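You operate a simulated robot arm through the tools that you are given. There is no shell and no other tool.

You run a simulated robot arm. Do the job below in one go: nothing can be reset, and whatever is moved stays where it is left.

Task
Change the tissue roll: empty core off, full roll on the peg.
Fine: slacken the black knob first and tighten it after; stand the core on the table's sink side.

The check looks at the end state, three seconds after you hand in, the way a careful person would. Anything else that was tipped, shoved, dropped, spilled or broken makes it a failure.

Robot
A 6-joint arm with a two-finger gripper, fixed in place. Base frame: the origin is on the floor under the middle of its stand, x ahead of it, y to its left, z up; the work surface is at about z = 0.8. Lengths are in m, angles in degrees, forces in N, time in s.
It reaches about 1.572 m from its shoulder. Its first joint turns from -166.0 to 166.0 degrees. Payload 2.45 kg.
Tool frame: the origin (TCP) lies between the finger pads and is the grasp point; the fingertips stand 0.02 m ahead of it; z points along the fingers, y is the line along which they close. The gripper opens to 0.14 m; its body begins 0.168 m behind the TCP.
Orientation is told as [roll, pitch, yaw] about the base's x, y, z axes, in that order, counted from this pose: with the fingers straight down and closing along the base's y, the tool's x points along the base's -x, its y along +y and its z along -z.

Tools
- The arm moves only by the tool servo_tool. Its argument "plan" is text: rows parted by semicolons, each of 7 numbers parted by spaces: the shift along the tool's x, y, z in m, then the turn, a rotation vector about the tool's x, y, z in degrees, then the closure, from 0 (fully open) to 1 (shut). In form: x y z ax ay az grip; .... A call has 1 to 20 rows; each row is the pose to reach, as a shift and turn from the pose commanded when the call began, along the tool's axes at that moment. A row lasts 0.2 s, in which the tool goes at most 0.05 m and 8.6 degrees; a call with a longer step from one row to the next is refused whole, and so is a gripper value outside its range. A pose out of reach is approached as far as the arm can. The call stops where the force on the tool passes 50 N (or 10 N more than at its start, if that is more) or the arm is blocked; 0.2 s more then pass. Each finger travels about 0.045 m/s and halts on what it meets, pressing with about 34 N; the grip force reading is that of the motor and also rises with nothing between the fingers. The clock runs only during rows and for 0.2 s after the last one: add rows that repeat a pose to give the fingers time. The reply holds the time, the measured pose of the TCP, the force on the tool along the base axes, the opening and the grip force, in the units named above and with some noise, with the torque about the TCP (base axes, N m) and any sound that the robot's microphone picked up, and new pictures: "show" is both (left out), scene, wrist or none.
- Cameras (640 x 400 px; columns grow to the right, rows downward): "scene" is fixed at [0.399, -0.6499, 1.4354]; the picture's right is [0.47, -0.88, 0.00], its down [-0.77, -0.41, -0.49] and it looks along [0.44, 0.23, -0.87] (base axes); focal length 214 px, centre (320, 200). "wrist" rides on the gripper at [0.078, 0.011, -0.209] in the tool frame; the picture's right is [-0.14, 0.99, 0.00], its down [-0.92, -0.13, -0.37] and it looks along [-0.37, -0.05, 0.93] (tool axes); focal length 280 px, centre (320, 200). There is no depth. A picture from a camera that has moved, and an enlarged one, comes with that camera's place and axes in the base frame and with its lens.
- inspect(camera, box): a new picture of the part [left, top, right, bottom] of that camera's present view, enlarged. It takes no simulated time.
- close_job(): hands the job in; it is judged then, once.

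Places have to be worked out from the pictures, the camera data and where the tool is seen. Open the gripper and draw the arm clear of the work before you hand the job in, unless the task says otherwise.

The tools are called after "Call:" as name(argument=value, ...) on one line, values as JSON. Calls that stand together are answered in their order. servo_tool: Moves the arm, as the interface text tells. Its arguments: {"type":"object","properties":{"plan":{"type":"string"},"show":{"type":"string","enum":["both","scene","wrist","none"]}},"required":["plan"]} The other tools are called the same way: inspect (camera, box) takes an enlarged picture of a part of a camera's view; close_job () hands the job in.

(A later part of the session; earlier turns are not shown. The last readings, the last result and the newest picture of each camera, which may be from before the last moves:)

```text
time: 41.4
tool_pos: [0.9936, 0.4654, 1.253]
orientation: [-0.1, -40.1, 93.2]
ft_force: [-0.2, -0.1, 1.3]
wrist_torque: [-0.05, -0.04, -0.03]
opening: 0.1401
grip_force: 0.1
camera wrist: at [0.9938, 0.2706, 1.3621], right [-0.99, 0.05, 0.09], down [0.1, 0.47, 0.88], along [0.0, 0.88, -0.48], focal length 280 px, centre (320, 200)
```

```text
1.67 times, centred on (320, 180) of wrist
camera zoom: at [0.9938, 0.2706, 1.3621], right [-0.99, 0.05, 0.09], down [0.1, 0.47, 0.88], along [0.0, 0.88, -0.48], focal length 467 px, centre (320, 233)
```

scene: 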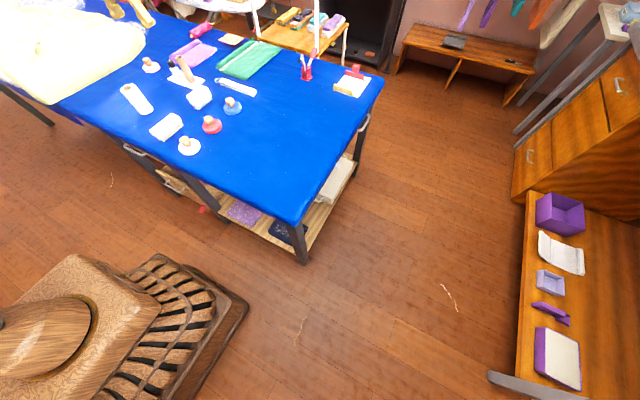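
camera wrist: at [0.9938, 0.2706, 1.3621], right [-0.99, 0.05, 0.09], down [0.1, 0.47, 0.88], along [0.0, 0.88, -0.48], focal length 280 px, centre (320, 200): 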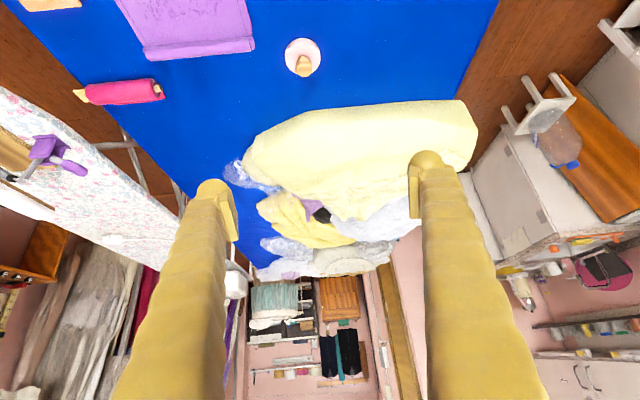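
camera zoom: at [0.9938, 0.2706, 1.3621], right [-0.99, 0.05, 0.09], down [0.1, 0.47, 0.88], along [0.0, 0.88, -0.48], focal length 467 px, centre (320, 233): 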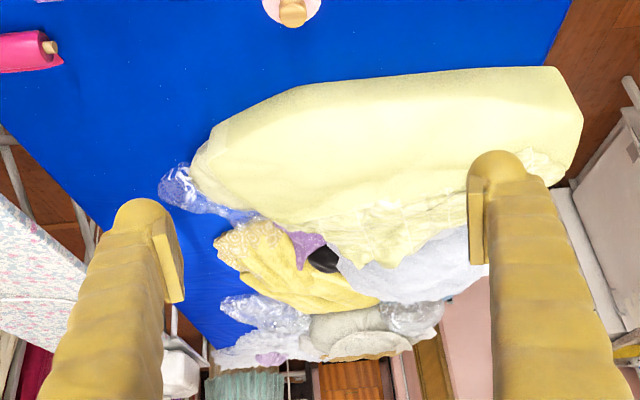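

The sink (tap over the counter) is at roughly (−0.65, 2.1): left of and toward the robot side of the table. I'll stand the core on the free near-left area around (0.72, 0.66), clear of the cloth pile (starts y≈0.79). Now I bring the hand upright again.

Call:
servo_tool(plan="0 0 0 0 8 0 0; 0 0 0 0 16 0 0; 0 0 0 0 24 0 0; 0 0 0 0 32 0 0; 0 0 0 0 40 0 0", show="none")

Call:
servo_tool(plan="0 0 0.01 0 0 8.5 0; 0 0 0.03 0 0 17 0; 0 0 0.05 0 0 25.5 0; 0 0 0.07 0 0 34 0; 0 0 0.09 0 0 42.5 0; 0 0 0.11 0 0 51 0; 0 0 0.13 0 0 59.5 0.1; 0 0 0.15 0 0 68 0.2; 0 0 0.17 0 0 76.5 0.3; 0 0 0.19 0 0 85 0.3; 0 0 0.20 0 0 93.3 0.3; 0 0 0.20 0 0 93.3 0.3", show="wrist")

```text
time: 42.6
tool_pos: [0.9928, 0.4635, 1.2544]
orientation: [-0.1, 0.1, 93.2]
ft_force: [-0.7, -0.2, 2.0]
wrist_torque: [0.12, -0.11, 0.01]
opening: 0.1397
grip_force: 0.1
```

```text
time: 45.2
tool_pos: [0.9923, 0.4638, 1.0527]
orientation: [0.0, 0.0, -0.2]
ft_force: [0.3, -0.6, 0.1]
wrist_torque: [-0.05, 0.03, -0.02]
opening: 0.0979
grip_force: 0.1
camera wrist: at [0.9141, 0.4744, 1.2612], right [0.14, 0.99, 0.0], down [0.92, -0.13, 0.37], along [0.37, -0.05, -0.93], focal length 280 px, centre (320, 200)
```

wrist: 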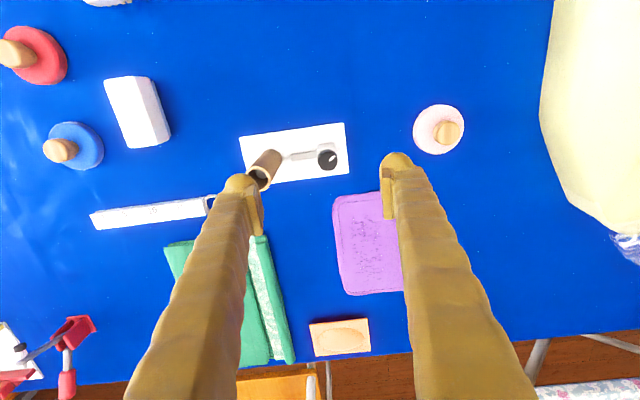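

Upright at yaw 0. I move over the core axis (1.012, 0.380) at a safe height and check alignment.

Call:
servo_tool(plan="-0.007 -0.03 0.01 0 0 0 0.4; -0.014 -0.06 0.03 0 0 0 0.5; -0.02 -0.084 0.05 0 0 0 0.5; -0.02 -0.084 0.05 0 0 0 0.5", show="wrist")

Call:
inspect(camera="wrist", box=[250, 100, 410, 220])

```text
time: 46.2
tool_pos: [1.0128, 0.38, 1.0028]
orientation: [0.0, 0.0, 0.0]
ft_force: [-0.1, -0.3, -0.4]
wrist_torque: [0.06, 0.0, 0.02]
opening: 0.0698
grip_force: 0.0
camera wrist: at [0.9341, 0.3905, 1.2121], right [0.14, 0.99, 0.0], down [0.92, -0.13, 0.37], along [0.37, -0.05, -0.93], focal length 280 px, centre (320, 200)
```

wrist: 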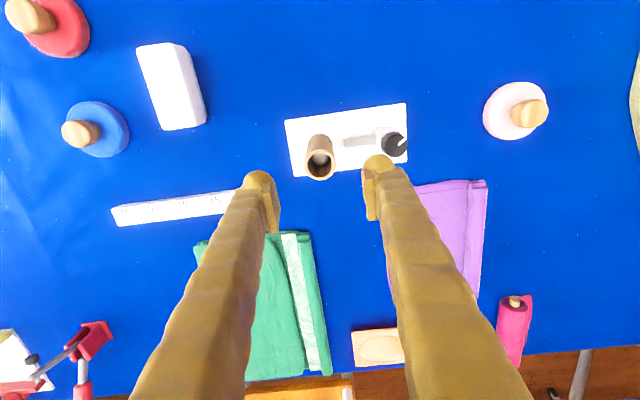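

```text
3.33 times, centred on (330, 160) of wrist
camera zoom: at [0.9341, 0.3905, 1.2121], right [0.14, 0.99, 0.0], down [0.92, -0.13, 0.37], along [0.37, -0.05, -0.93], focal length 935 px, centre (287, 333)
```

zoom: 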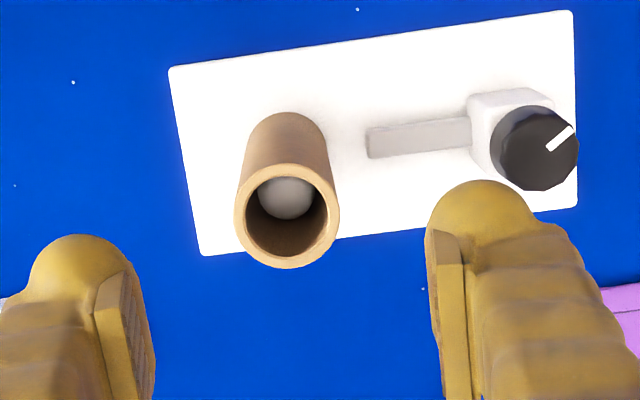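

The core is centred between the fingers; the white peg inside is ~20 mm wide with its top at z≈0.888. I go down to TCP z≈0.893 and close on the core.

Call:
servo_tool(plan="0.001 0 0.04 0 0 0 0.5; 0.001 0 0.08 0 0 0 0.5; 0.001 0 0.109 0 0 0 0.5; 0.001 0 0.109 0 0 0 0.62; 0.001 0 0.109 0 0 0 0.74; 0.001 0 0.109 0 0 0 0.82; 0.001 0 0.109 0 0 0 0.82", show="wrist")

```text
time: 47.8
tool_pos: [1.0118, 0.3768, 0.8948]
orientation: [0.0, 0.0, 0.0]
ft_force: [0.2, -0.9, -0.8]
wrist_torque: [0.04, -0.03, 0.01]
opening: 0.035
grip_force: 34.2
camera wrist: at [0.9341, 0.3888, 1.1029], right [0.14, 0.99, 0.0], down [0.92, -0.13, 0.37], along [0.37, -0.05, -0.93], focal length 280 px, centre (320, 200)
```

wrist: 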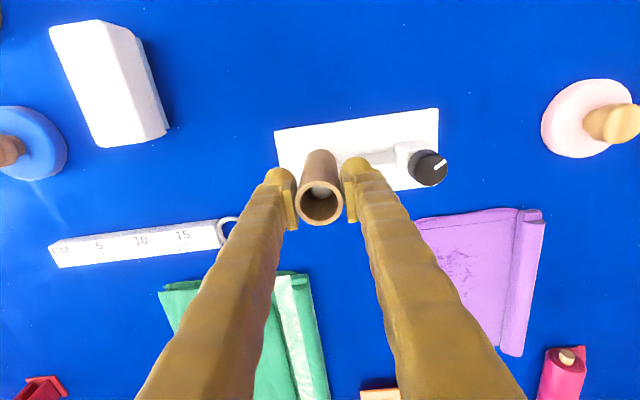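

The core is held (35 mm, no side force). I lift it straight up, first slowly, to clear the peg.

Call:
servo_tool(plan="0 0 -0.01 0 0 0 0.84; 0 0 -0.02 0 0 0 0.84; 0 0 -0.045 0 0 0 0.84; 0 0 -0.075 0 0 0 0.84; 0 0 -0.105 0 0 0 0.84; 0 0 -0.135 0 0 0 0.84; 0 0 -0.165 0 0 0 0.84; 0 0 -0.165 0 0 0 0.84", show="both")

```text
time: 49.6
tool_pos: [1.0121, 0.379, 1.0588]
orientation: [0.0, 0.1, -0.1]
ft_force: [-0.1, -0.2, -1.5]
wrist_torque: [0.01, 0.03, 0.02]
opening: 0.0354
grip_force: 34.2
camera wrist: at [0.9354, 0.3899, 1.2688], right [0.14, 0.99, 0.0], down [0.92, -0.13, 0.37], along [0.36, -0.05, -0.93], focal length 280 px, centre (320, 200)
```

scene: 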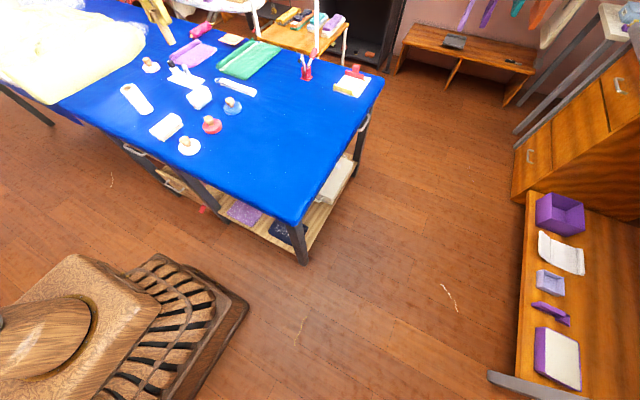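
wrist: 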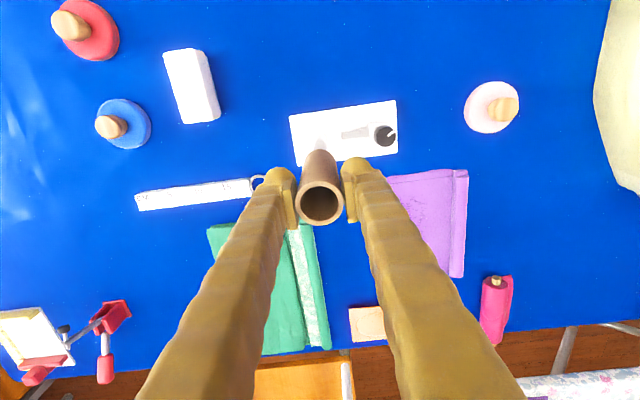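

The core is off the peg and held. I check the bare peg before carrying the core away.

Call:
inspect(camera="scene", box=[155, 45, 225, 100])

```text
7.27 times, centred on (190, 72) of scene
camera zoom: at [0.399, -0.6499, 1.4354], right [0.47, -0.88, 0.0], down [-0.77, -0.41, -0.49], along [0.44, 0.23, -0.87], focal length 1560 px, centre (1266, 1127)
```

zoom: 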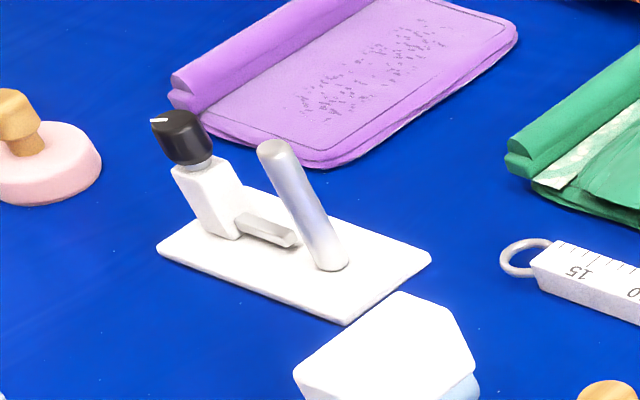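

Peg is bare and upright. I carry the core over to above (0.72, 0.66) at this height.

Call:
servo_tool(plan="0.029 0.028 0 0 0 0 0.84; 0.058 0.056 0 0 0 0 0.84; 0.088 0.084 0 0 0 0 0.84; 0.117 0.112 0 0 0 0 0.84; 0.146 0.14 0 0 0 0 0.84; 0.175 0.168 0 0 0 0 0.84; 0.204 0.197 0 0 0 0 0.84; 0.234 0.225 0 0 0 0 0.84; 0.263 0.253 0 0 0 0 0.84; 0.292 0.281 0 0 0 0 0.84; 0.292 0.281 0 0 0 0 0.84", show="both")

```text
time: 52.0
tool_pos: [0.7192, 0.6605, 1.0572]
orientation: [0.0, -0.1, 0.0]
ft_force: [0.3, 1.2, -0.4]
wrist_torque: [-0.02, 0.01, 0.03]
opening: 0.0355
grip_force: 34.2
camera wrist: at [0.6418, 0.6699, 1.2662], right [0.14, 0.99, 0.0], down [0.92, -0.13, 0.37], along [0.37, -0.05, -0.93], focal length 280 px, centre (320, 200)
```

scene: 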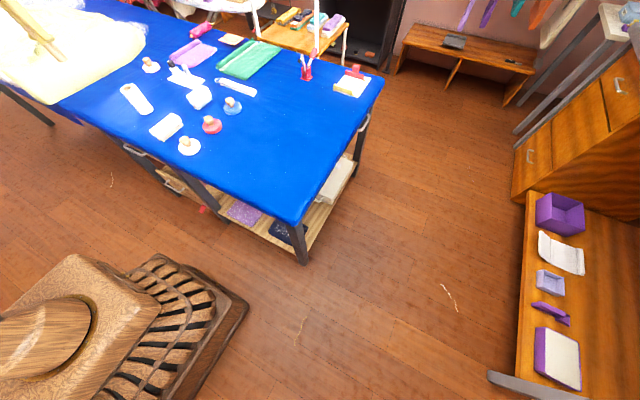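
wrist: 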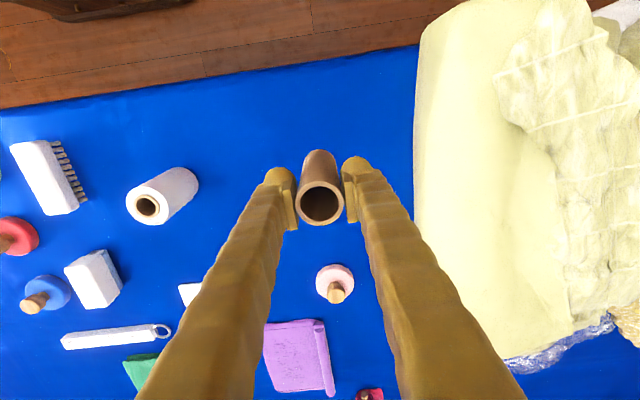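

The spot below is bare blue table, ~0.1 m from the cloth and ~0.12 m from the near edge. I lower the core to just above the table, then creep to contact.

Call:
servo_tool(plan="0 0 0.04 0 0 0 0.84; 0 0 0.08 0 0 0 0.84; 0 0 0.12 0 0 0 0.84; 0 0 0.15 0 0 0 0.84; 0 0 0.16 0 0 0 0.84; 0 0 0.164 0 0 0 0.84; 0 0 0.166 0 0 0 0.84; 0 0 0.168 0 0 0 0.84", show="scene")

```text
time: 53.8
tool_pos: [0.7216, 0.6606, 0.8895]
orientation: [-0.1, -0.1, 0.0]
ft_force: [-0.8, 0.2, 0.3]
wrist_torque: [0.02, 0.01, 0.01]
opening: 0.0354
grip_force: 34.1
```

scene: 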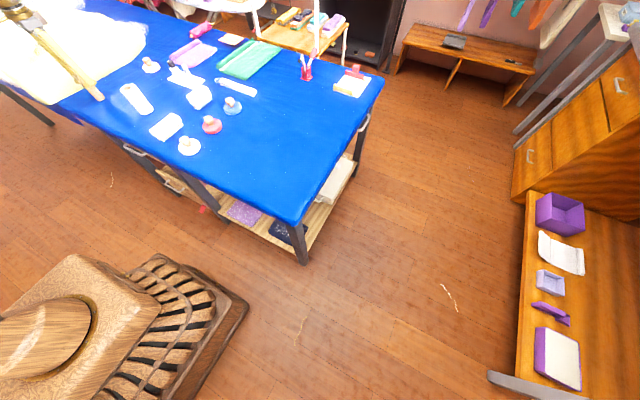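

No contact yet (force ≈ 0). I creep down a millimetre at a time until the table pushes back.

Call:
servo_tool(plan="0 0 0.001 0 0 0 0.84; 0 0 0.002 0 0 0 0.84; 0 0 0.003 0 0 0 0.84", show="none")

Call:
servo_tool(plan="0 0 0.001 0 0 0 0.84; 0 0 0.002 0 0 0 0.84", show="none")

```text
time: 54.6
tool_pos: [0.7208, 0.6615, 0.8864]
orientation: [0.1, 0.0, -0.1]
ft_force: [0.1, 0.7, -0.4]
wrist_torque: [0.01, 0.0, -0.01]
opening: 0.0354
grip_force: 33.9
```

```text
time: 55.2
tool_pos: [0.7206, 0.6615, 0.8856]
orientation: [-0.1, 0.0, 0.0]
ft_force: [-0.3, -1.5, 5.3]
wrist_torque: [-0.16, 0.08, -0.03]
opening: 0.0354
grip_force: 34.1
```

Contact at 5 N: the core stands on the table. I open gently and rise straight up.

Call:
servo_tool(plan="0 0 -0.0005 0 0 0 0.78; 0 0 -0.0005 0 0 0 0.73; 0 0 -0.0005 0 0 0 0.68; 0 0 -0.0005 0 0 0 0.62; 0 0 -0.0005 0 0 0 0.58; 0 0 -0.02 0 0 0 0.58; 0 0 -0.05 0 0 0 0.58; 0 0 -0.09 0 0 0 0.58; 0 0 -0.13 0 0 0 0.55; 0 0 -0.17 0 0 0 0.5; 0 0 -0.17 0 0 0 0.5", show="both")

```text
time: 57.6
tool_pos: [0.7234, 0.6595, 1.0537]
orientation: [0.0, 0.0, 0.0]
ft_force: [0.3, 0.1, -0.3]
wrist_torque: [0.04, 0.01, -0.02]
opening: 0.0698
grip_force: 0.1
camera wrist: at [0.645, 0.6694, 1.2629], right [0.14, 0.99, 0.0], down [0.92, -0.13, 0.37], along [0.37, -0.05, -0.93], focal length 280 px, centre (320, 200)
```

scene: 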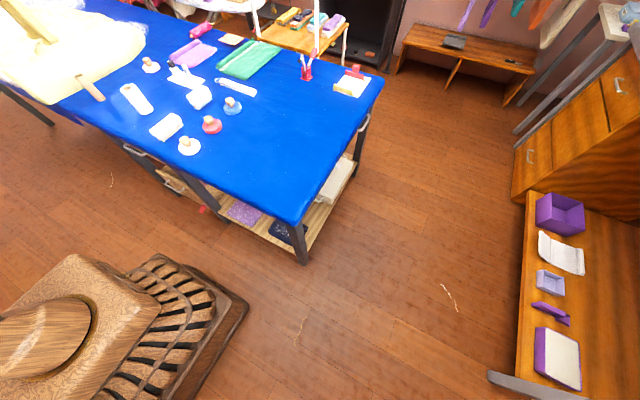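
wrist: 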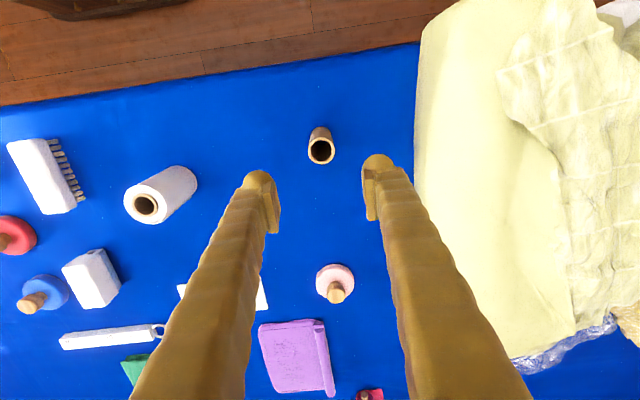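

The core stands by itself at about (0.72, 0.66). Next I move over the full roll to measure it from above.

Call:
servo_tool(plan="-0.008 -0.04 0 0 0 0 0.4; -0.016 -0.08 0 0 0 0 0.3; -0.024 -0.12 0 0 0 0 0.2; -0.032 -0.16 0 0 0 0 0.2; -0.040 -0.20 0 0 0 0 0.2; -0.045 -0.23 0 0 0 0 0.2; -0.045 -0.23 0 0 0 0 0.2", show="wrist")

Call:
inspect(camera="wrist", box=[250, 100, 410, 220])

```text
time: 59.2
tool_pos: [0.7632, 0.4299, 1.059]
orientation: [-0.1, 0.0, 0.0]
ft_force: [0.2, 0.8, 0.6]
wrist_torque: [-0.01, 0.03, -0.02]
opening: 0.1122
grip_force: 0.1
camera wrist: at [0.6845, 0.4403, 1.267], right [0.14, 0.99, 0.0], down [0.92, -0.13, 0.37], along [0.37, -0.05, -0.93], focal length 280 px, centre (320, 200)
```

wrist: 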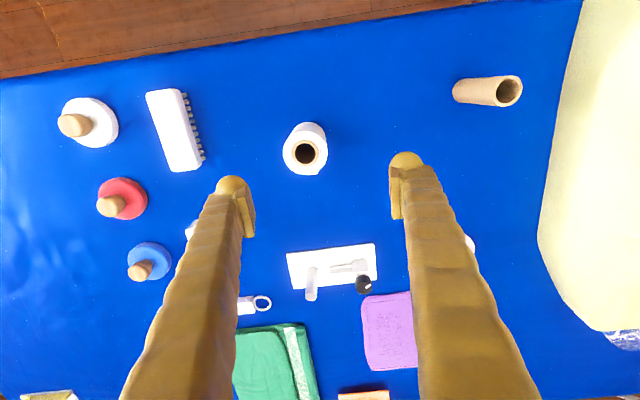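

```text
3.33 times, centred on (330, 160) of wrist
camera zoom: at [0.6845, 0.4403, 1.267], right [0.14, 0.99, 0.0], down [0.92, -0.13, 0.37], along [0.37, -0.05, -0.93], focal length 935 px, centre (287, 333)
```

zoom: 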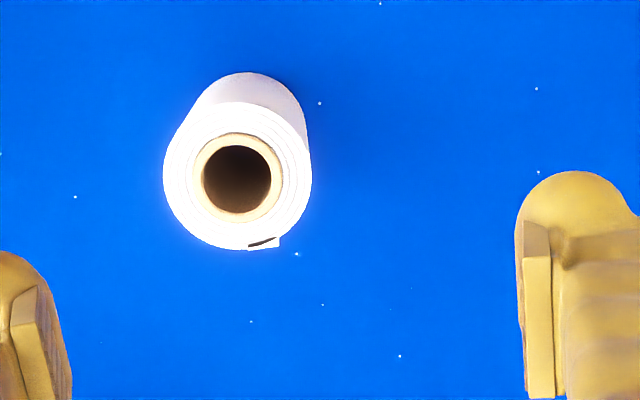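

The roll measures ≈57 mm across, axis (0.761, 0.4105), top z≈0.91, with a loose tail facing +x, so I'll grip on the ±y sides. I also zoom on the bare peg to fix its position.

Call:
inspect(camera="wrist", box=[270, 230, 400, 310])

```text
4.92 times, centred on (335, 270) of wrist
camera zoom: at [0.6845, 0.4403, 1.267], right [0.14, 0.99, 0.0], down [0.92, -0.13, 0.37], along [0.37, -0.05, -0.93], focal length 1380 px, centre (246, -145)
```

zoom: 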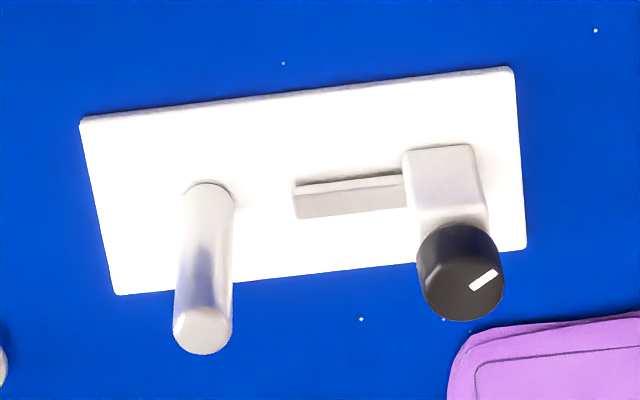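

Peg: axis (1.0125, 0.3795), 20 mm wide, top z≈0.886; roll hole ≈26.6 mm, so about 3 mm clearance all round. I shift over the roll, descend to TCP z≈0.893 and grip it.

Call:
servo_tool(plan="0.002 -0.0191 0 0 0 0 0.2; 0.002 -0.0191 0.04 0 0 0 0.2; 0.002 -0.0191 0.08 0 0 0 0.2; 0.002 -0.0191 0.12 0 0 0 0.2; 0.002 -0.0191 0.15 0 0 0 0.2; 0.002 -0.0191 0.166 0 0 0 0.2; 0.002 -0.0191 0.166 0 0 0 0.2", show="wrist")

Call:
inspect(camera="wrist", box=[220, 100, 420, 225])

```text
time: 60.8
tool_pos: [0.7615, 0.4112, 0.8895]
orientation: [0.0, -0.1, 0.0]
ft_force: [-0.2, 0.1, 0.4]
wrist_torque: [0.0, 0.01, 0.03]
opening: 0.1118
grip_force: 0.0
camera wrist: at [0.6834, 0.4229, 1.0986], right [0.14, 0.99, 0.0], down [0.92, -0.13, 0.37], along [0.37, -0.05, -0.93], focal length 280 px, centre (320, 200)
```

wrist: 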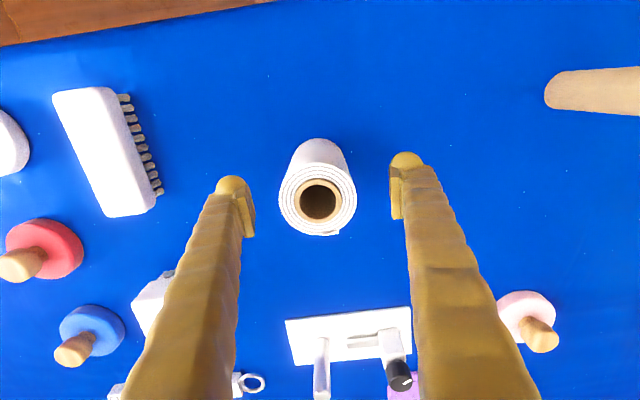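

```text
3.20 times, centred on (320, 162) of wrist
camera zoom: at [0.6834, 0.4229, 1.0986], right [0.14, 0.99, 0.0], down [0.92, -0.13, 0.37], along [0.37, -0.05, -0.93], focal length 897 px, centre (320, 320)
```

zoom: 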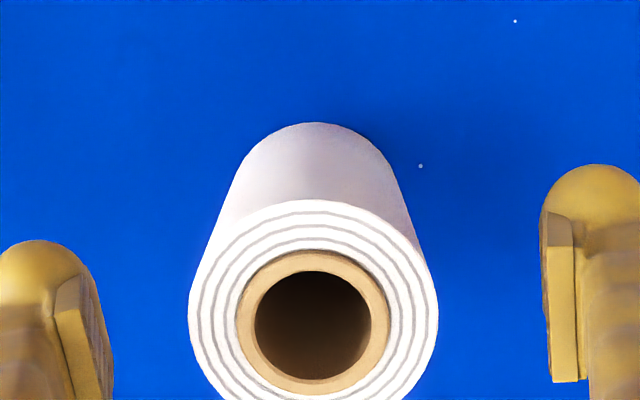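

The roll is 1.5 mm toward −y of centre; I trim that, raise 3 mm and close the fingers.

Call:
servo_tool(plan="0.001 -0.0015 -0.003 0 0 0 0.25; 0.001 -0.0015 -0.003 0 0 0 0.38; 0.001 -0.0015 -0.003 0 0 0 0.5; 0.001 -0.0015 -0.003 0 0 0 0.6; 0.001 -0.0015 -0.003 0 0 0 0.66; 0.001 -0.0015 -0.003 0 0 0 0.68; 0.001 -0.0015 -0.003 0 0 0 0.68", show="wrist")

```text
time: 62.4
tool_pos: [0.7612, 0.4105, 0.8932]
orientation: [0.0, 0.0, 0.0]
ft_force: [0.4, 0.6, 1.4]
wrist_torque: [-0.08, -0.04, 0.0]
opening: 0.0583
grip_force: 33.6
camera wrist: at [0.683, 0.4213, 1.1014], right [0.14, 0.99, 0.0], down [0.92, -0.13, 0.37], along [0.37, -0.05, -0.93], focal length 280 px, centre (320, 200)
```

wrist: 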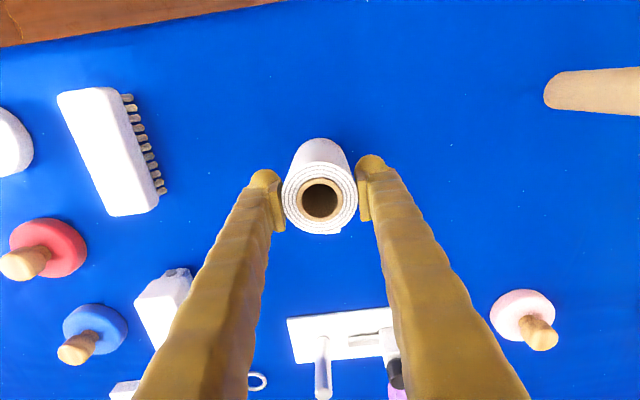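

Gripped at 58 mm with negligible side force. I zoom in to measure where the roll's axis sits relative to the hand before lifting.

Call:
inspect(camera="wrist", box=[260, 130, 380, 240])

```text
3.64 times, centred on (320, 185) of wrist
camera zoom: at [0.683, 0.4213, 1.1014], right [0.14, 0.99, 0.0], down [0.92, -0.13, 0.37], along [0.37, -0.05, -0.93], focal length 1020 px, centre (320, 254)
```

zoom: 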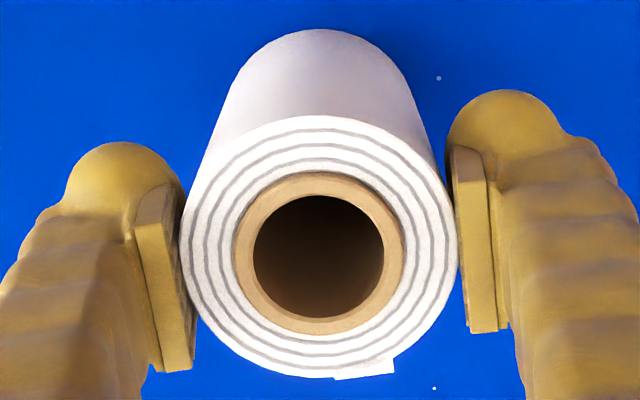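

The roll axis sits within 1 mm of the hand's axis (about 0.9 mm toward −x). I lift the roll and carry it partway toward the peg, keeping the peg in view for a last measurement.

Call:
servo_tool(plan="0 0 -0.01 0 0 0 0.7; 0 0 -0.03 0 0 0 0.7; 0 0 -0.065 0 0 0 0.7; 0 0 -0.10 0 0 0 0.7; 0 0 -0.14 0 0 0 0.7; -0.03 -0.006 -0.155 0 0 0 0.7; -0.065 -0.016 -0.155 0 0 0 0.7; -0.10 -0.024 -0.155 0 0 0 0.7; -0.13 -0.031 -0.155 0 0 0 0.7; -0.13 -0.031 -0.155 0 0 0 0.7", show="both")

Call:
inspect(camera="wrist", box=[250, 150, 410, 290])

```text
time: 64.6
tool_pos: [0.8933, 0.3781, 1.0471]
orientation: [0.0, 0.0, 0.0]
ft_force: [-0.3, -0.2, -0.4]
wrist_torque: [0.02, 0.0, 0.03]
opening: 0.0584
grip_force: 34.3
camera wrist: at [0.8155, 0.3884, 1.256], right [0.14, 0.99, 0.0], down [0.92, -0.13, 0.37], along [0.36, -0.05, -0.93], focal length 280 px, centre (320, 200)
```

scene: 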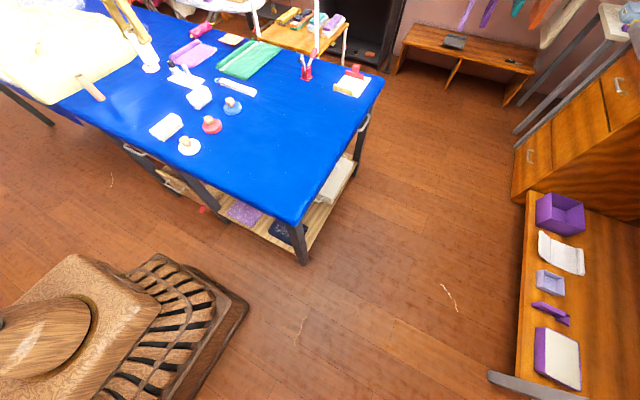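
wrist: 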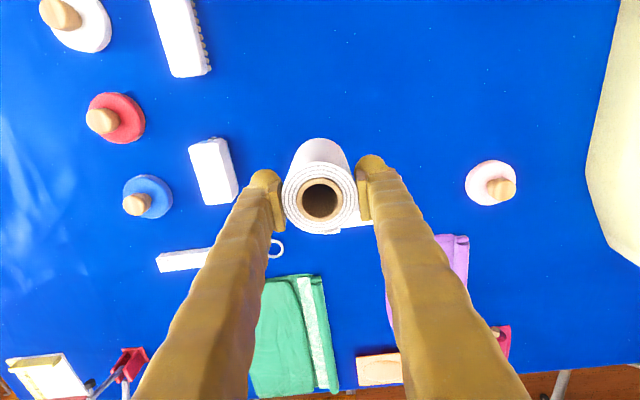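

```text
2.86 times, centred on (330, 220) of wrist
camera zoom: at [0.8155, 0.3884, 1.256], right [0.14, 0.99, 0.0], down [0.92, -0.13, 0.37], along [0.36, -0.05, -0.93], focal length 801 px, centre (291, 143)
```

zoom: 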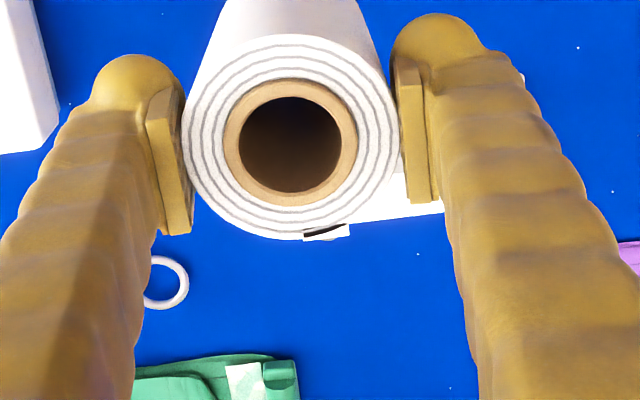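

The roll hides the peg here, so I back off 6 cm to see the peg just past the roll and measure the offset directly.

Call:
servo_tool(plan="0.03 0 0 0 0 0 0.7; 0.06 0 0 0 0 0 0.7; 0.06 0 0 0 0 0 0.7", show="wrist")

Call:
inspect(camera="wrist", box=[270, 190, 400, 290])

```text
time: 65.4
tool_pos: [0.8315, 0.3786, 1.0466]
orientation: [0.1, 0.0, -0.1]
ft_force: [-0.3, 1.3, -1.2]
wrist_torque: [-0.01, -0.03, -0.02]
opening: 0.0585
grip_force: 33.9
camera wrist: at [0.7532, 0.3898, 1.2559], right [0.14, 0.99, 0.0], down [0.92, -0.13, 0.37], along [0.37, -0.05, -0.93], focal length 280 px, centre (320, 200)
```

wrist: 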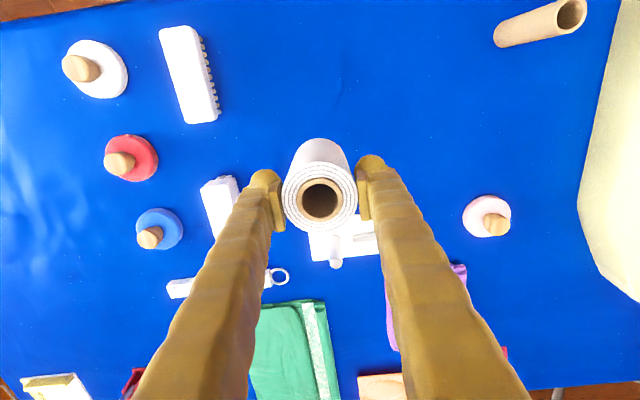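

```text
4.00 times, centred on (335, 240) of wrist
camera zoom: at [0.7532, 0.3898, 1.2559], right [0.14, 0.99, 0.0], down [0.92, -0.13, 0.37], along [0.37, -0.05, -0.93], focal length 1122 px, centre (260, 40)
```

zoom: 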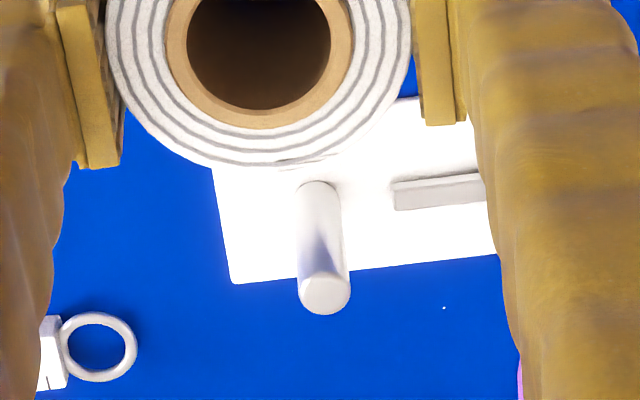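

Peg is (0.182, 0.0012) m from the hand axis; adding the roll's small offset I move (0.183, 0.0014) over the peg and lower to just above the peg's tip.

Call:
servo_tool(plan="-0.037 0.0003 0 0 0 0 0.7; -0.074 0.0006 0 0 0 0 0.7; -0.11 0.0009 0 0 0 0 0.7; -0.147 0.0012 0 0 0 0 0.7; -0.183 0.0014 0 0 0 0 0.7; -0.183 0.0014 0 0 0 0 0.7; -0.183 0.0014 0.03 0 0 0 0.7; -0.183 0.0014 0.055 0 0 0 0.7; -0.183 0.0014 0.063 0 0 0 0.7; -0.183 0.0014 0.063 0 0 0 0.7", show="both")

```text
time: 67.6
tool_pos: [1.0121, 0.3811, 0.9832]
orientation: [0.1, 0.0, 0.0]
ft_force: [-0.3, 0.3, -2.1]
wrist_torque: [-0.01, 0.02, -0.03]
opening: 0.0584
grip_force: 34.2
camera wrist: at [0.9343, 0.3924, 1.1917], right [0.14, 0.99, 0.0], down [0.92, -0.13, 0.37], along [0.37, -0.05, -0.93], focal length 280 px, centre (320, 200)
```

scene: 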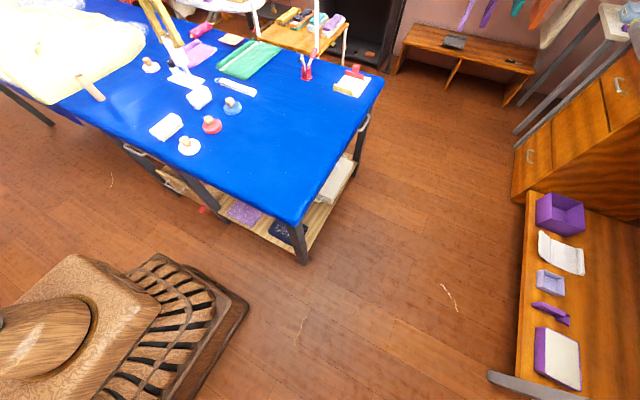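
wrist: 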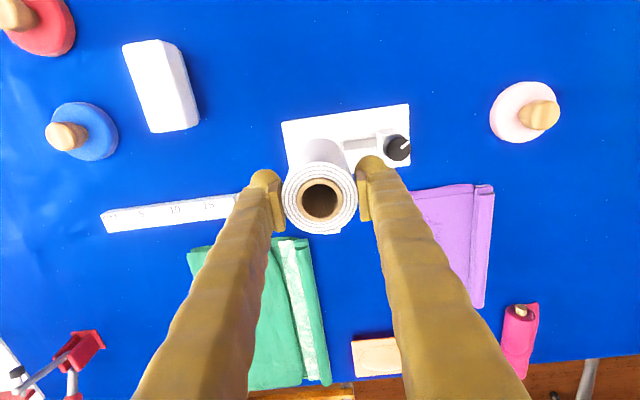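

Call:
inspect(camera="scene", box=[140, 30, 230, 100])

```text
5.71 times, centred on (185, 65) of scene
camera zoom: at [0.399, -0.6499, 1.4354], right [0.47, -0.88, 0.0], down [-0.77, -0.41, -0.49], along [0.44, 0.23, -0.87], focal length 1226 px, centre (1091, 971)
```

zoom: 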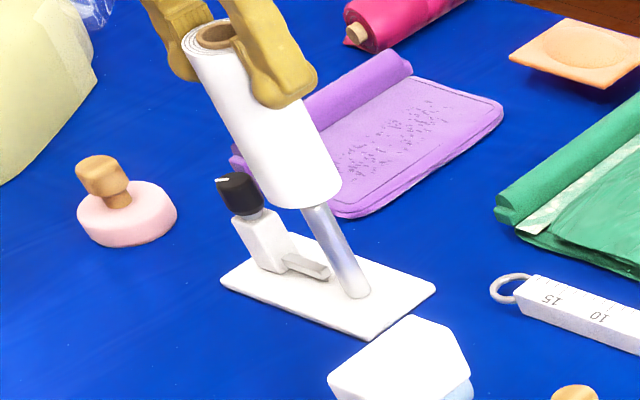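

The scene view shows the roll right above the peg, axes lined up. I lower 15 mm slowly so the peg enters the hole and check the forces.

Call:
servo_tool(plan="0 0 0.004 0 0 0 0.7; 0 0 0.008 0 0 0 0.7; 0 0 0.012 0 0 0 0.7; 0 0 0.016 0 0 0 0.7", show="none")

Call:
servo_tool(plan="0 0 0.005 0 0 0 0.7; 0 0 0.01 0 0 0 0.7; 0 0 0.015 0 0 0 0.7; 0 0 0.02 0 0 0 0.7", show="none")

```text
time: 68.6
tool_pos: [1.0139, 0.3807, 0.9688]
orientation: [-0.1, 0.0, 0.1]
ft_force: [0.0, -0.6, -2.0]
wrist_torque: [-0.02, 0.03, -0.02]
opening: 0.0588
grip_force: 34.3
```

```text
time: 69.6
tool_pos: [1.0161, 0.3812, 0.9476]
orientation: [0.0, 0.0, -0.1]
ft_force: [0.1, -0.4, -1.5]
wrist_torque: [0.0, 0.0, 0.0]
opening: 0.0585
grip_force: 34.1
```

No resistance: the peg is inside the hole. I continue down 35 mm, then creep to the plate.

Call:
servo_tool(plan="0 0 0.007 0 0 0 0.7; 0 0 0.014 0 0 0 0.7; 0 0 0.021 0 0 0 0.7; 0 0 0.028 0 0 0 0.7; 0 0 0.034 0 0 0 0.7; 0 0 0.038 0 0 0 0.7", show="scene")

Call:
inspect(camera="scene", box=[140, 30, 230, 100])

```text
time: 71.0
tool_pos: [1.0143, 0.3819, 0.9115]
orientation: [-0.1, 0.1, 0.0]
ft_force: [-18.5, -6.0, 4.1]
wrist_torque: [-0.18, 0.55, -0.06]
opening: 0.0587
grip_force: 34.1
```

scene: 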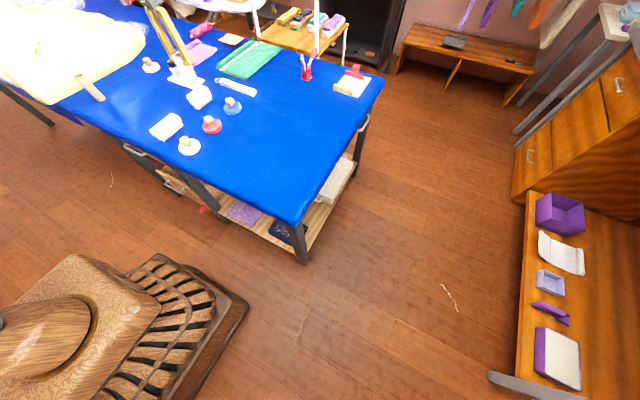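

```text
5.71 times, centred on (185, 65) of scene
camera zoom: at [0.399, -0.6499, 1.4354], right [0.47, -0.88, 0.0], down [-0.77, -0.41, -0.49], along [0.44, 0.23, -0.87], focal length 1226 px, centre (1091, 971)
```

zoom: 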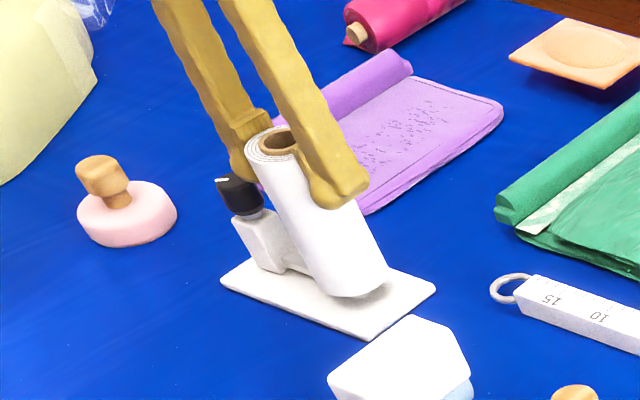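

The peg tip is pressing the hole's inner wall (−18.5, −6 N acting ~3 cm below the TCP), so the roll is a little too far +x/+y. I shift 1 mm toward −x and 0.3 mm toward −y and re-read.

Call:
servo_tool(plan="0.0006 -0.0002 0 0 0 0 0.7; 0.0012 -0.0004 0 0 0 0 0.7", show="none")

```text
time: 71.6
tool_pos: [1.0152, 0.3806, 0.9111]
orientation: [0.1, -0.3, 0.0]
ft_force: [0.4, -0.3, -1.3]
wrist_torque: [-0.01, -0.02, -0.04]
opening: 0.0583
grip_force: 34.4
```

Force gone. I shift another 1.5 mm the same way to centre the roll on the peg, then creep down toward the plate.

Call:
servo_tool(plan="0.001 -0.0003 0 0 0 0 0.7; 0.0017 -0.0005 0 0 0 0 0.7; 0.0017 -0.0005 0.002 0 0 0 0.7; 0.0017 -0.0005 0.004 0 0 0 0.7; 0.0017 -0.0005 0.006 0 0 0 0.7", show="none")

Call:
servo_tool(plan="0 0 0.001 0 0 0 0.7; 0 0 0.002 0 0 0 0.7", show="none")

```text
time: 72.8
tool_pos: [1.0121, 0.3807, 0.9048]
orientation: [0.0, 0.0, 0.0]
ft_force: [-1.0, -0.6, -0.7]
wrist_torque: [-0.05, 0.03, 0.01]
opening: 0.0581
grip_force: 33.7
```

```text
time: 73.4
tool_pos: [1.0118, 0.3791, 0.902]
orientation: [-0.1, 0.0, 0.0]
ft_force: [0.4, -0.6, -0.6]
wrist_torque: [-0.05, -0.04, -0.01]
opening: 0.0583
grip_force: 33.6
```

Still free, close to the plate. I creep on in half-millimetre to one-millimetre steps until contact.

Call:
servo_tool(plan="0 0 0.001 0 0 0 0.7; 0 0 0.002 0 0 0 0.7", show="none")

Call:
servo_tool(plan="0 0 0.001 0 0 0 0.7; 0 0 0.0015 0 0 0 0.7", show="none")

```text
time: 74.0
tool_pos: [1.0123, 0.3799, 0.9017]
orientation: [-0.1, -0.2, 0.0]
ft_force: [0.1, -5.4, 11.0]
wrist_torque: [-0.35, -0.29, -0.06]
opening: 0.0579
grip_force: 33.6
```

```text
time: 74.6
tool_pos: [1.012, 0.3811, 0.9005]
orientation: [0.1, -0.1, 0.0]
ft_force: [-9.5, -1.8, 35.8]
wrist_torque: [-0.05, 0.34, 0.01]
opening: 0.0583
grip_force: 34.0
```

The roll's end is on the plate (contact at TCP z≈0.9015). I ease the pressure, open the fingers modestly, and rise straight up.

Call:
servo_tool(plan="0 0 -0.0015 0 0 0 0.7; 0 0 -0.0015 0 0 0 0.6; 0 0 -0.0015 0 0 0 0.52; 0 0 -0.0015 0 0 0 0.48; 0 0 -0.0015 0 0 0 0.46; 0 0 -0.01 0 0 0 0.46; 0 0 -0.04 0 0 0 0.46; 0 0 -0.08 0 0 0 0.45; 0 0 -0.12 0 0 0 0.4; 0 0 -0.15 0 0 0 0.3; 0 0 -0.15 0 0 0 0.3", show="both")

Call:
inspect(camera="scene", box=[140, 30, 230, 100])

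Call:
inspect(camera="wrist", box=[250, 100, 410, 220])

```text
time: 77.0
tool_pos: [1.0097, 0.3799, 1.0515]
orientation: [0.0, 0.0, 0.0]
ft_force: [0.7, -0.4, 0.2]
wrist_torque: [-0.02, -0.01, 0.0]
opening: 0.0977
grip_force: 0.0
camera wrist: at [0.9315, 0.3911, 1.2599], right [0.14, 0.99, 0.0], down [0.92, -0.13, 0.37], along [0.37, -0.05, -0.93], focal length 280 px, centre (320, 200)
```

scene: 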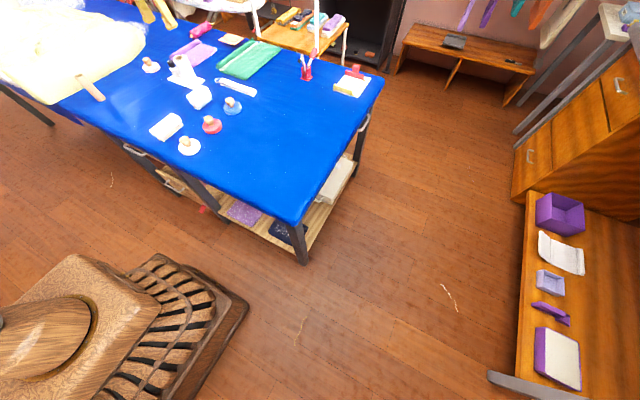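
wrist: 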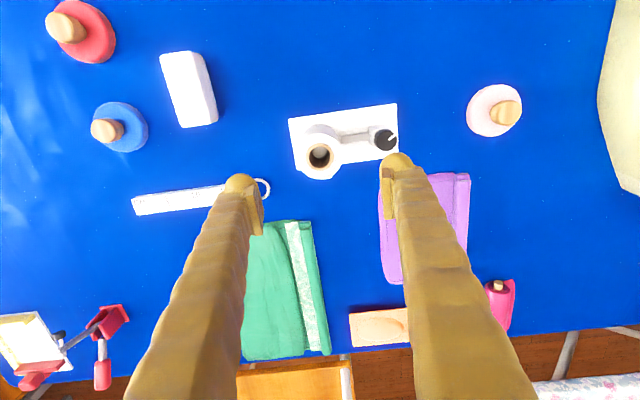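

```text
5.71 times, centred on (185, 65) of scene
camera zoom: at [0.399, -0.6499, 1.4354], right [0.47, -0.88, 0.0], down [-0.77, -0.41, -0.49], along [0.44, 0.23, -0.87], focal length 1226 px, centre (1091, 971)
```

zoom: 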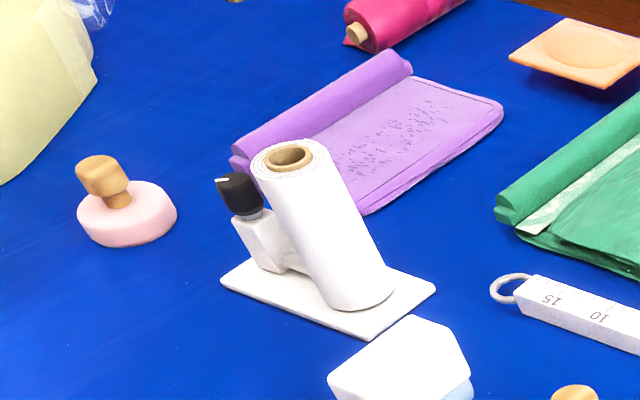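

```text
3.33 times, centred on (330, 160) of wrist
camera zoom: at [0.9315, 0.3911, 1.2599], right [0.14, 0.99, 0.0], down [0.92, -0.13, 0.37], along [0.37, -0.05, -0.93], focal length 935 px, centre (287, 333)
```

zoom: 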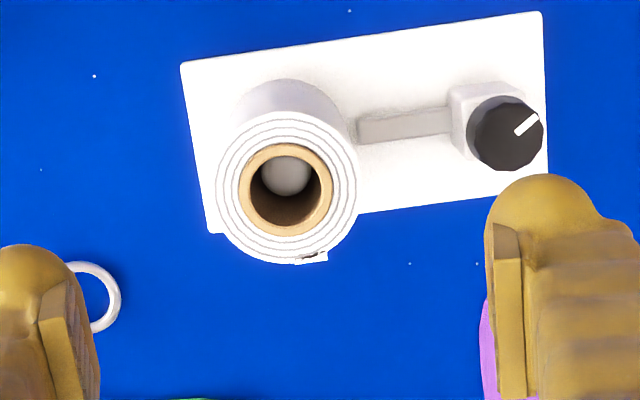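

The full roll stands on the peg, seated on the plate. Now I move back above the knob (pointer at ~123°), pre-turned to yaw −40° so the clockwise turn keeps the fingers away from the roll.

Call:
servo_tool(plan="0.0003 0.018 0 0 0 8 0.35; 0.0005 0.037 0 0 0 16 0.45; 0.0008 0.055 0 0 0 24 0.55; 0.001 0.073 0 0 0 32 0.62; 0.0013 0.0914 0 0 0 40 0.62; 0.0013 0.0914 0.04 0 0 40 0.62; 0.0013 0.0914 0.08 0 0 40 0.62; 0.0013 0.0914 0.11 0 0 40 0.62; 0.0013 0.0914 0.11 0 0 40 0.62", show="wrist")

Call:
inspect(camera="wrist", box=[260, 120, 380, 220])

```text
time: 79.0
tool_pos: [1.0112, 0.471, 0.9388]
orientation: [0.0, 0.1, -39.9]
ft_force: [-0.2, 0.6, 0.2]
wrist_torque: [0.0, -0.01, -0.01]
opening: 0.0532
grip_force: 0.1
camera wrist: at [0.959, 0.5301, 1.1468], right [0.74, 0.67, 0.0], down [0.62, -0.69, 0.37], along [0.25, -0.27, -0.93], focal length 280 px, centre (320, 200)
```

wrist: 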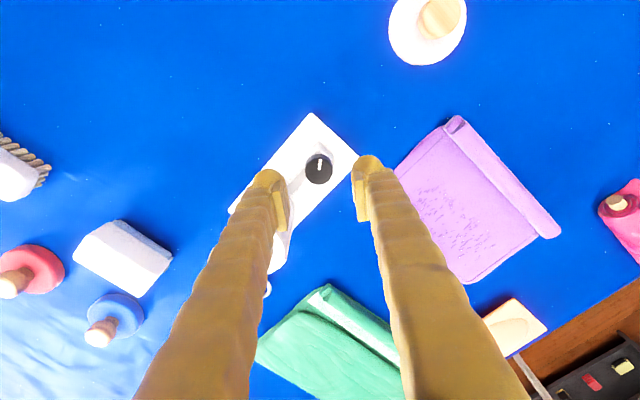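

```text
4.00 times, centred on (320, 170) of wrist
camera zoom: at [0.959, 0.5301, 1.1468], right [0.74, 0.67, 0.0], down [0.62, -0.69, 0.37], along [0.25, -0.27, -0.93], focal length 1122 px, centre (320, 320)
```

zoom: 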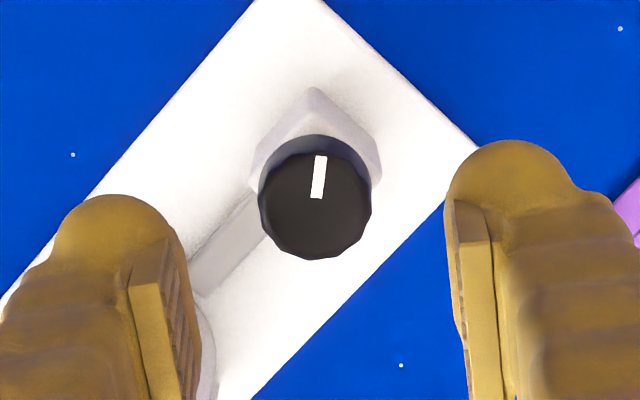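

The knob sits 1.2–1.4 mm off along the closing line; I correct that, descend to fingertip z≈0.861 and close.

Call:
servo_tool(plan="0 -0.0012 0.02 0 0 0 0.62; 0 -0.0012 0.04 0 0 0 0.62; 0 -0.0012 0.057 0 0 0 0.62; 0 -0.0012 0.057 0 0 0 0.72; 0 -0.0012 0.057 0 0 0 0.8; 0 -0.0012 0.057 0 0 0 0.92", show="none")

```text
time: 80.4
tool_pos: [1.0098, 0.4724, 0.8834]
orientation: [0.1, 0.0, -40.0]
ft_force: [17.3, 13.9, -4.5]
wrist_torque: [0.11, -0.25, -0.08]
opening: 0.0276
grip_force: 24.8
```

Gripped, with 22 N along the closing line; I trim 0.5 mm and turn clockwise 36°.

Call:
servo_tool(plan="0 0.0005 0 0 0 0 0.95; 0 0.0005 0 0 0 6 0.95; 0 0.0005 0 0 0 12 0.95; 0 0.0005 0 0 0 18 0.95; 0 0.0005 0 0 0 24 0.95; 0 0.0005 0 0 0 30 0.95; 0 0.0005 0 0 0 36 0.95", show="wrist")

```text
time: 82.0
tool_pos: [1.0093, 0.4715, 0.8836]
orientation: [0.0, 0.1, -76.0]
ft_force: [-29.6, 15.0, 21.6]
wrist_torque: [0.1, 0.39, 0.05]
opening: 0.0272
grip_force: 45.4
camera wrist: at [1.0017, 0.5498, 1.0915], right [0.99, 0.1, 0.0], down [0.1, -0.92, 0.37], along [0.04, -0.37, -0.93], focal length 280 px, centre (320, 200)
```

wrist: 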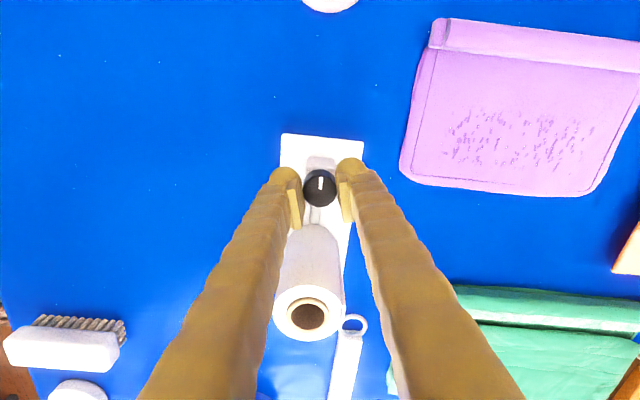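

The knob follows. I trim the side forces (about −25 N along closing, +22 N across/up) and continue clockwise.

Call:
servo_tool(plan="0.0004 -0.0006 -0.0005 0 0 0 0.95; 0.0004 -0.0006 -0.0005 0 0 5 0.95; 0.0004 -0.0006 -0.0005 0 0 10 0.95; 0.0004 -0.0006 -0.0005 0 0 15 0.95; 0.0004 -0.0006 -0.0005 0 0 20 0.95; 0.0004 -0.0006 -0.0005 0 0 25 0.95", show="wrist")

Call:
inspect(camera="wrist", box=[260, 120, 380, 220])

```text
time: 83.4
tool_pos: [1.0101, 0.471, 0.8822]
orientation: [0.0, 0.0, -101.1]
ft_force: [-19.8, 10.2, 16.3]
wrist_torque: [-0.03, 0.27, 0.05]
opening: 0.027
grip_force: 44.4
camera wrist: at [1.0353, 0.546, 1.0914], right [0.95, -0.33, 0.0], down [-0.3, -0.88, 0.37], along [-0.12, -0.35, -0.93], focal length 280 px, centre (320, 200)
```

wrist: 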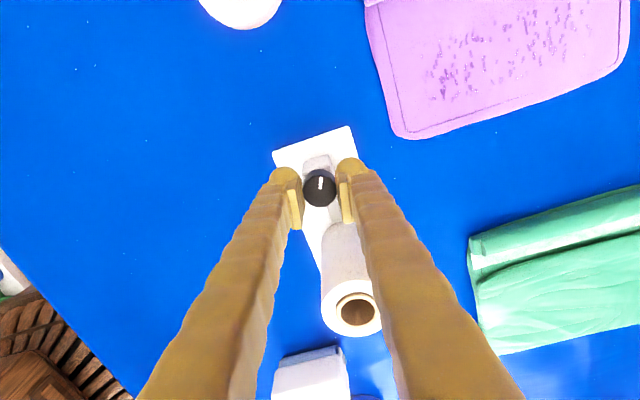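

```text
4.00 times, centred on (320, 170) of wrist
camera zoom: at [1.0353, 0.546, 1.0914], right [0.95, -0.33, 0.0], down [-0.3, -0.88, 0.37], along [-0.12, -0.35, -0.93], focal length 1122 px, centre (320, 320)
```

zoom: 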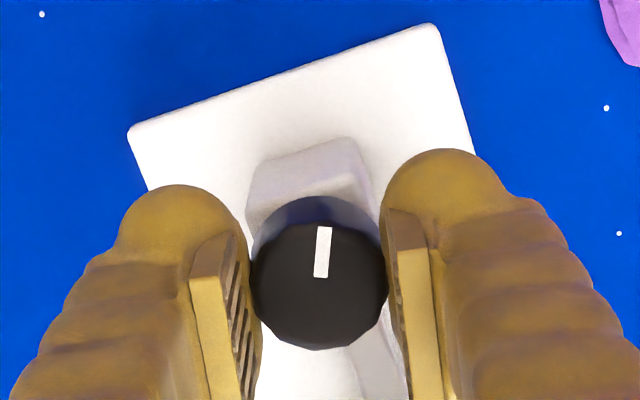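

The pointer is at about 68° now (it began at ~52°); still turning freely. I continue clockwise another 24° watching for the tight stop.

Call:
servo_tool(plan="0.0001 -0.0005 -0.0004 0 0 4 0.95; 0.0001 -0.0005 -0.0004 0 0 8 0.95; 0.0001 -0.0005 -0.0004 0 0 12 0.95; 0.0001 -0.0005 -0.0004 0 0 16 0.95; 0.0001 -0.0005 -0.0004 0 0 20 0.95; 0.0001 -0.0005 -0.0004 0 0 24 0.95", show="wrist")

Call:
inspect(camera="wrist", box=[260, 120, 380, 220])

```text
time: 84.8
tool_pos: [1.01, 0.4713, 0.8812]
orientation: [0.0, -0.1, -125.0]
ft_force: [-4.0, 0.1, 0.0]
wrist_torque: [0.08, 0.0, 0.47]
opening: 0.0275
grip_force: 45.0
camera wrist: at [1.0633, 0.5295, 1.091], right [0.73, -0.68, 0.0], down [-0.63, -0.68, 0.37], along [-0.25, -0.27, -0.93], focal length 280 px, centre (320, 200)
```

wrist: 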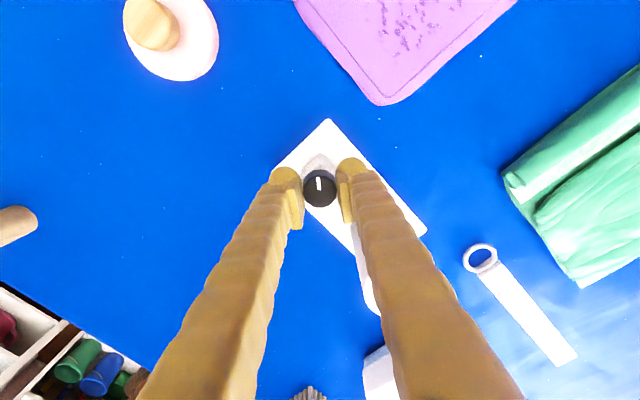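

```text
4.00 times, centred on (320, 170) of wrist
camera zoom: at [1.0633, 0.5295, 1.091], right [0.73, -0.68, 0.0], down [-0.63, -0.68, 0.37], along [-0.25, -0.27, -0.93], focal length 1122 px, centre (320, 320)
```

zoom: 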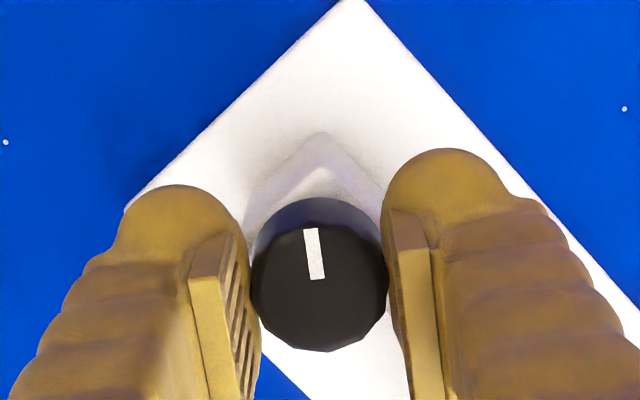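

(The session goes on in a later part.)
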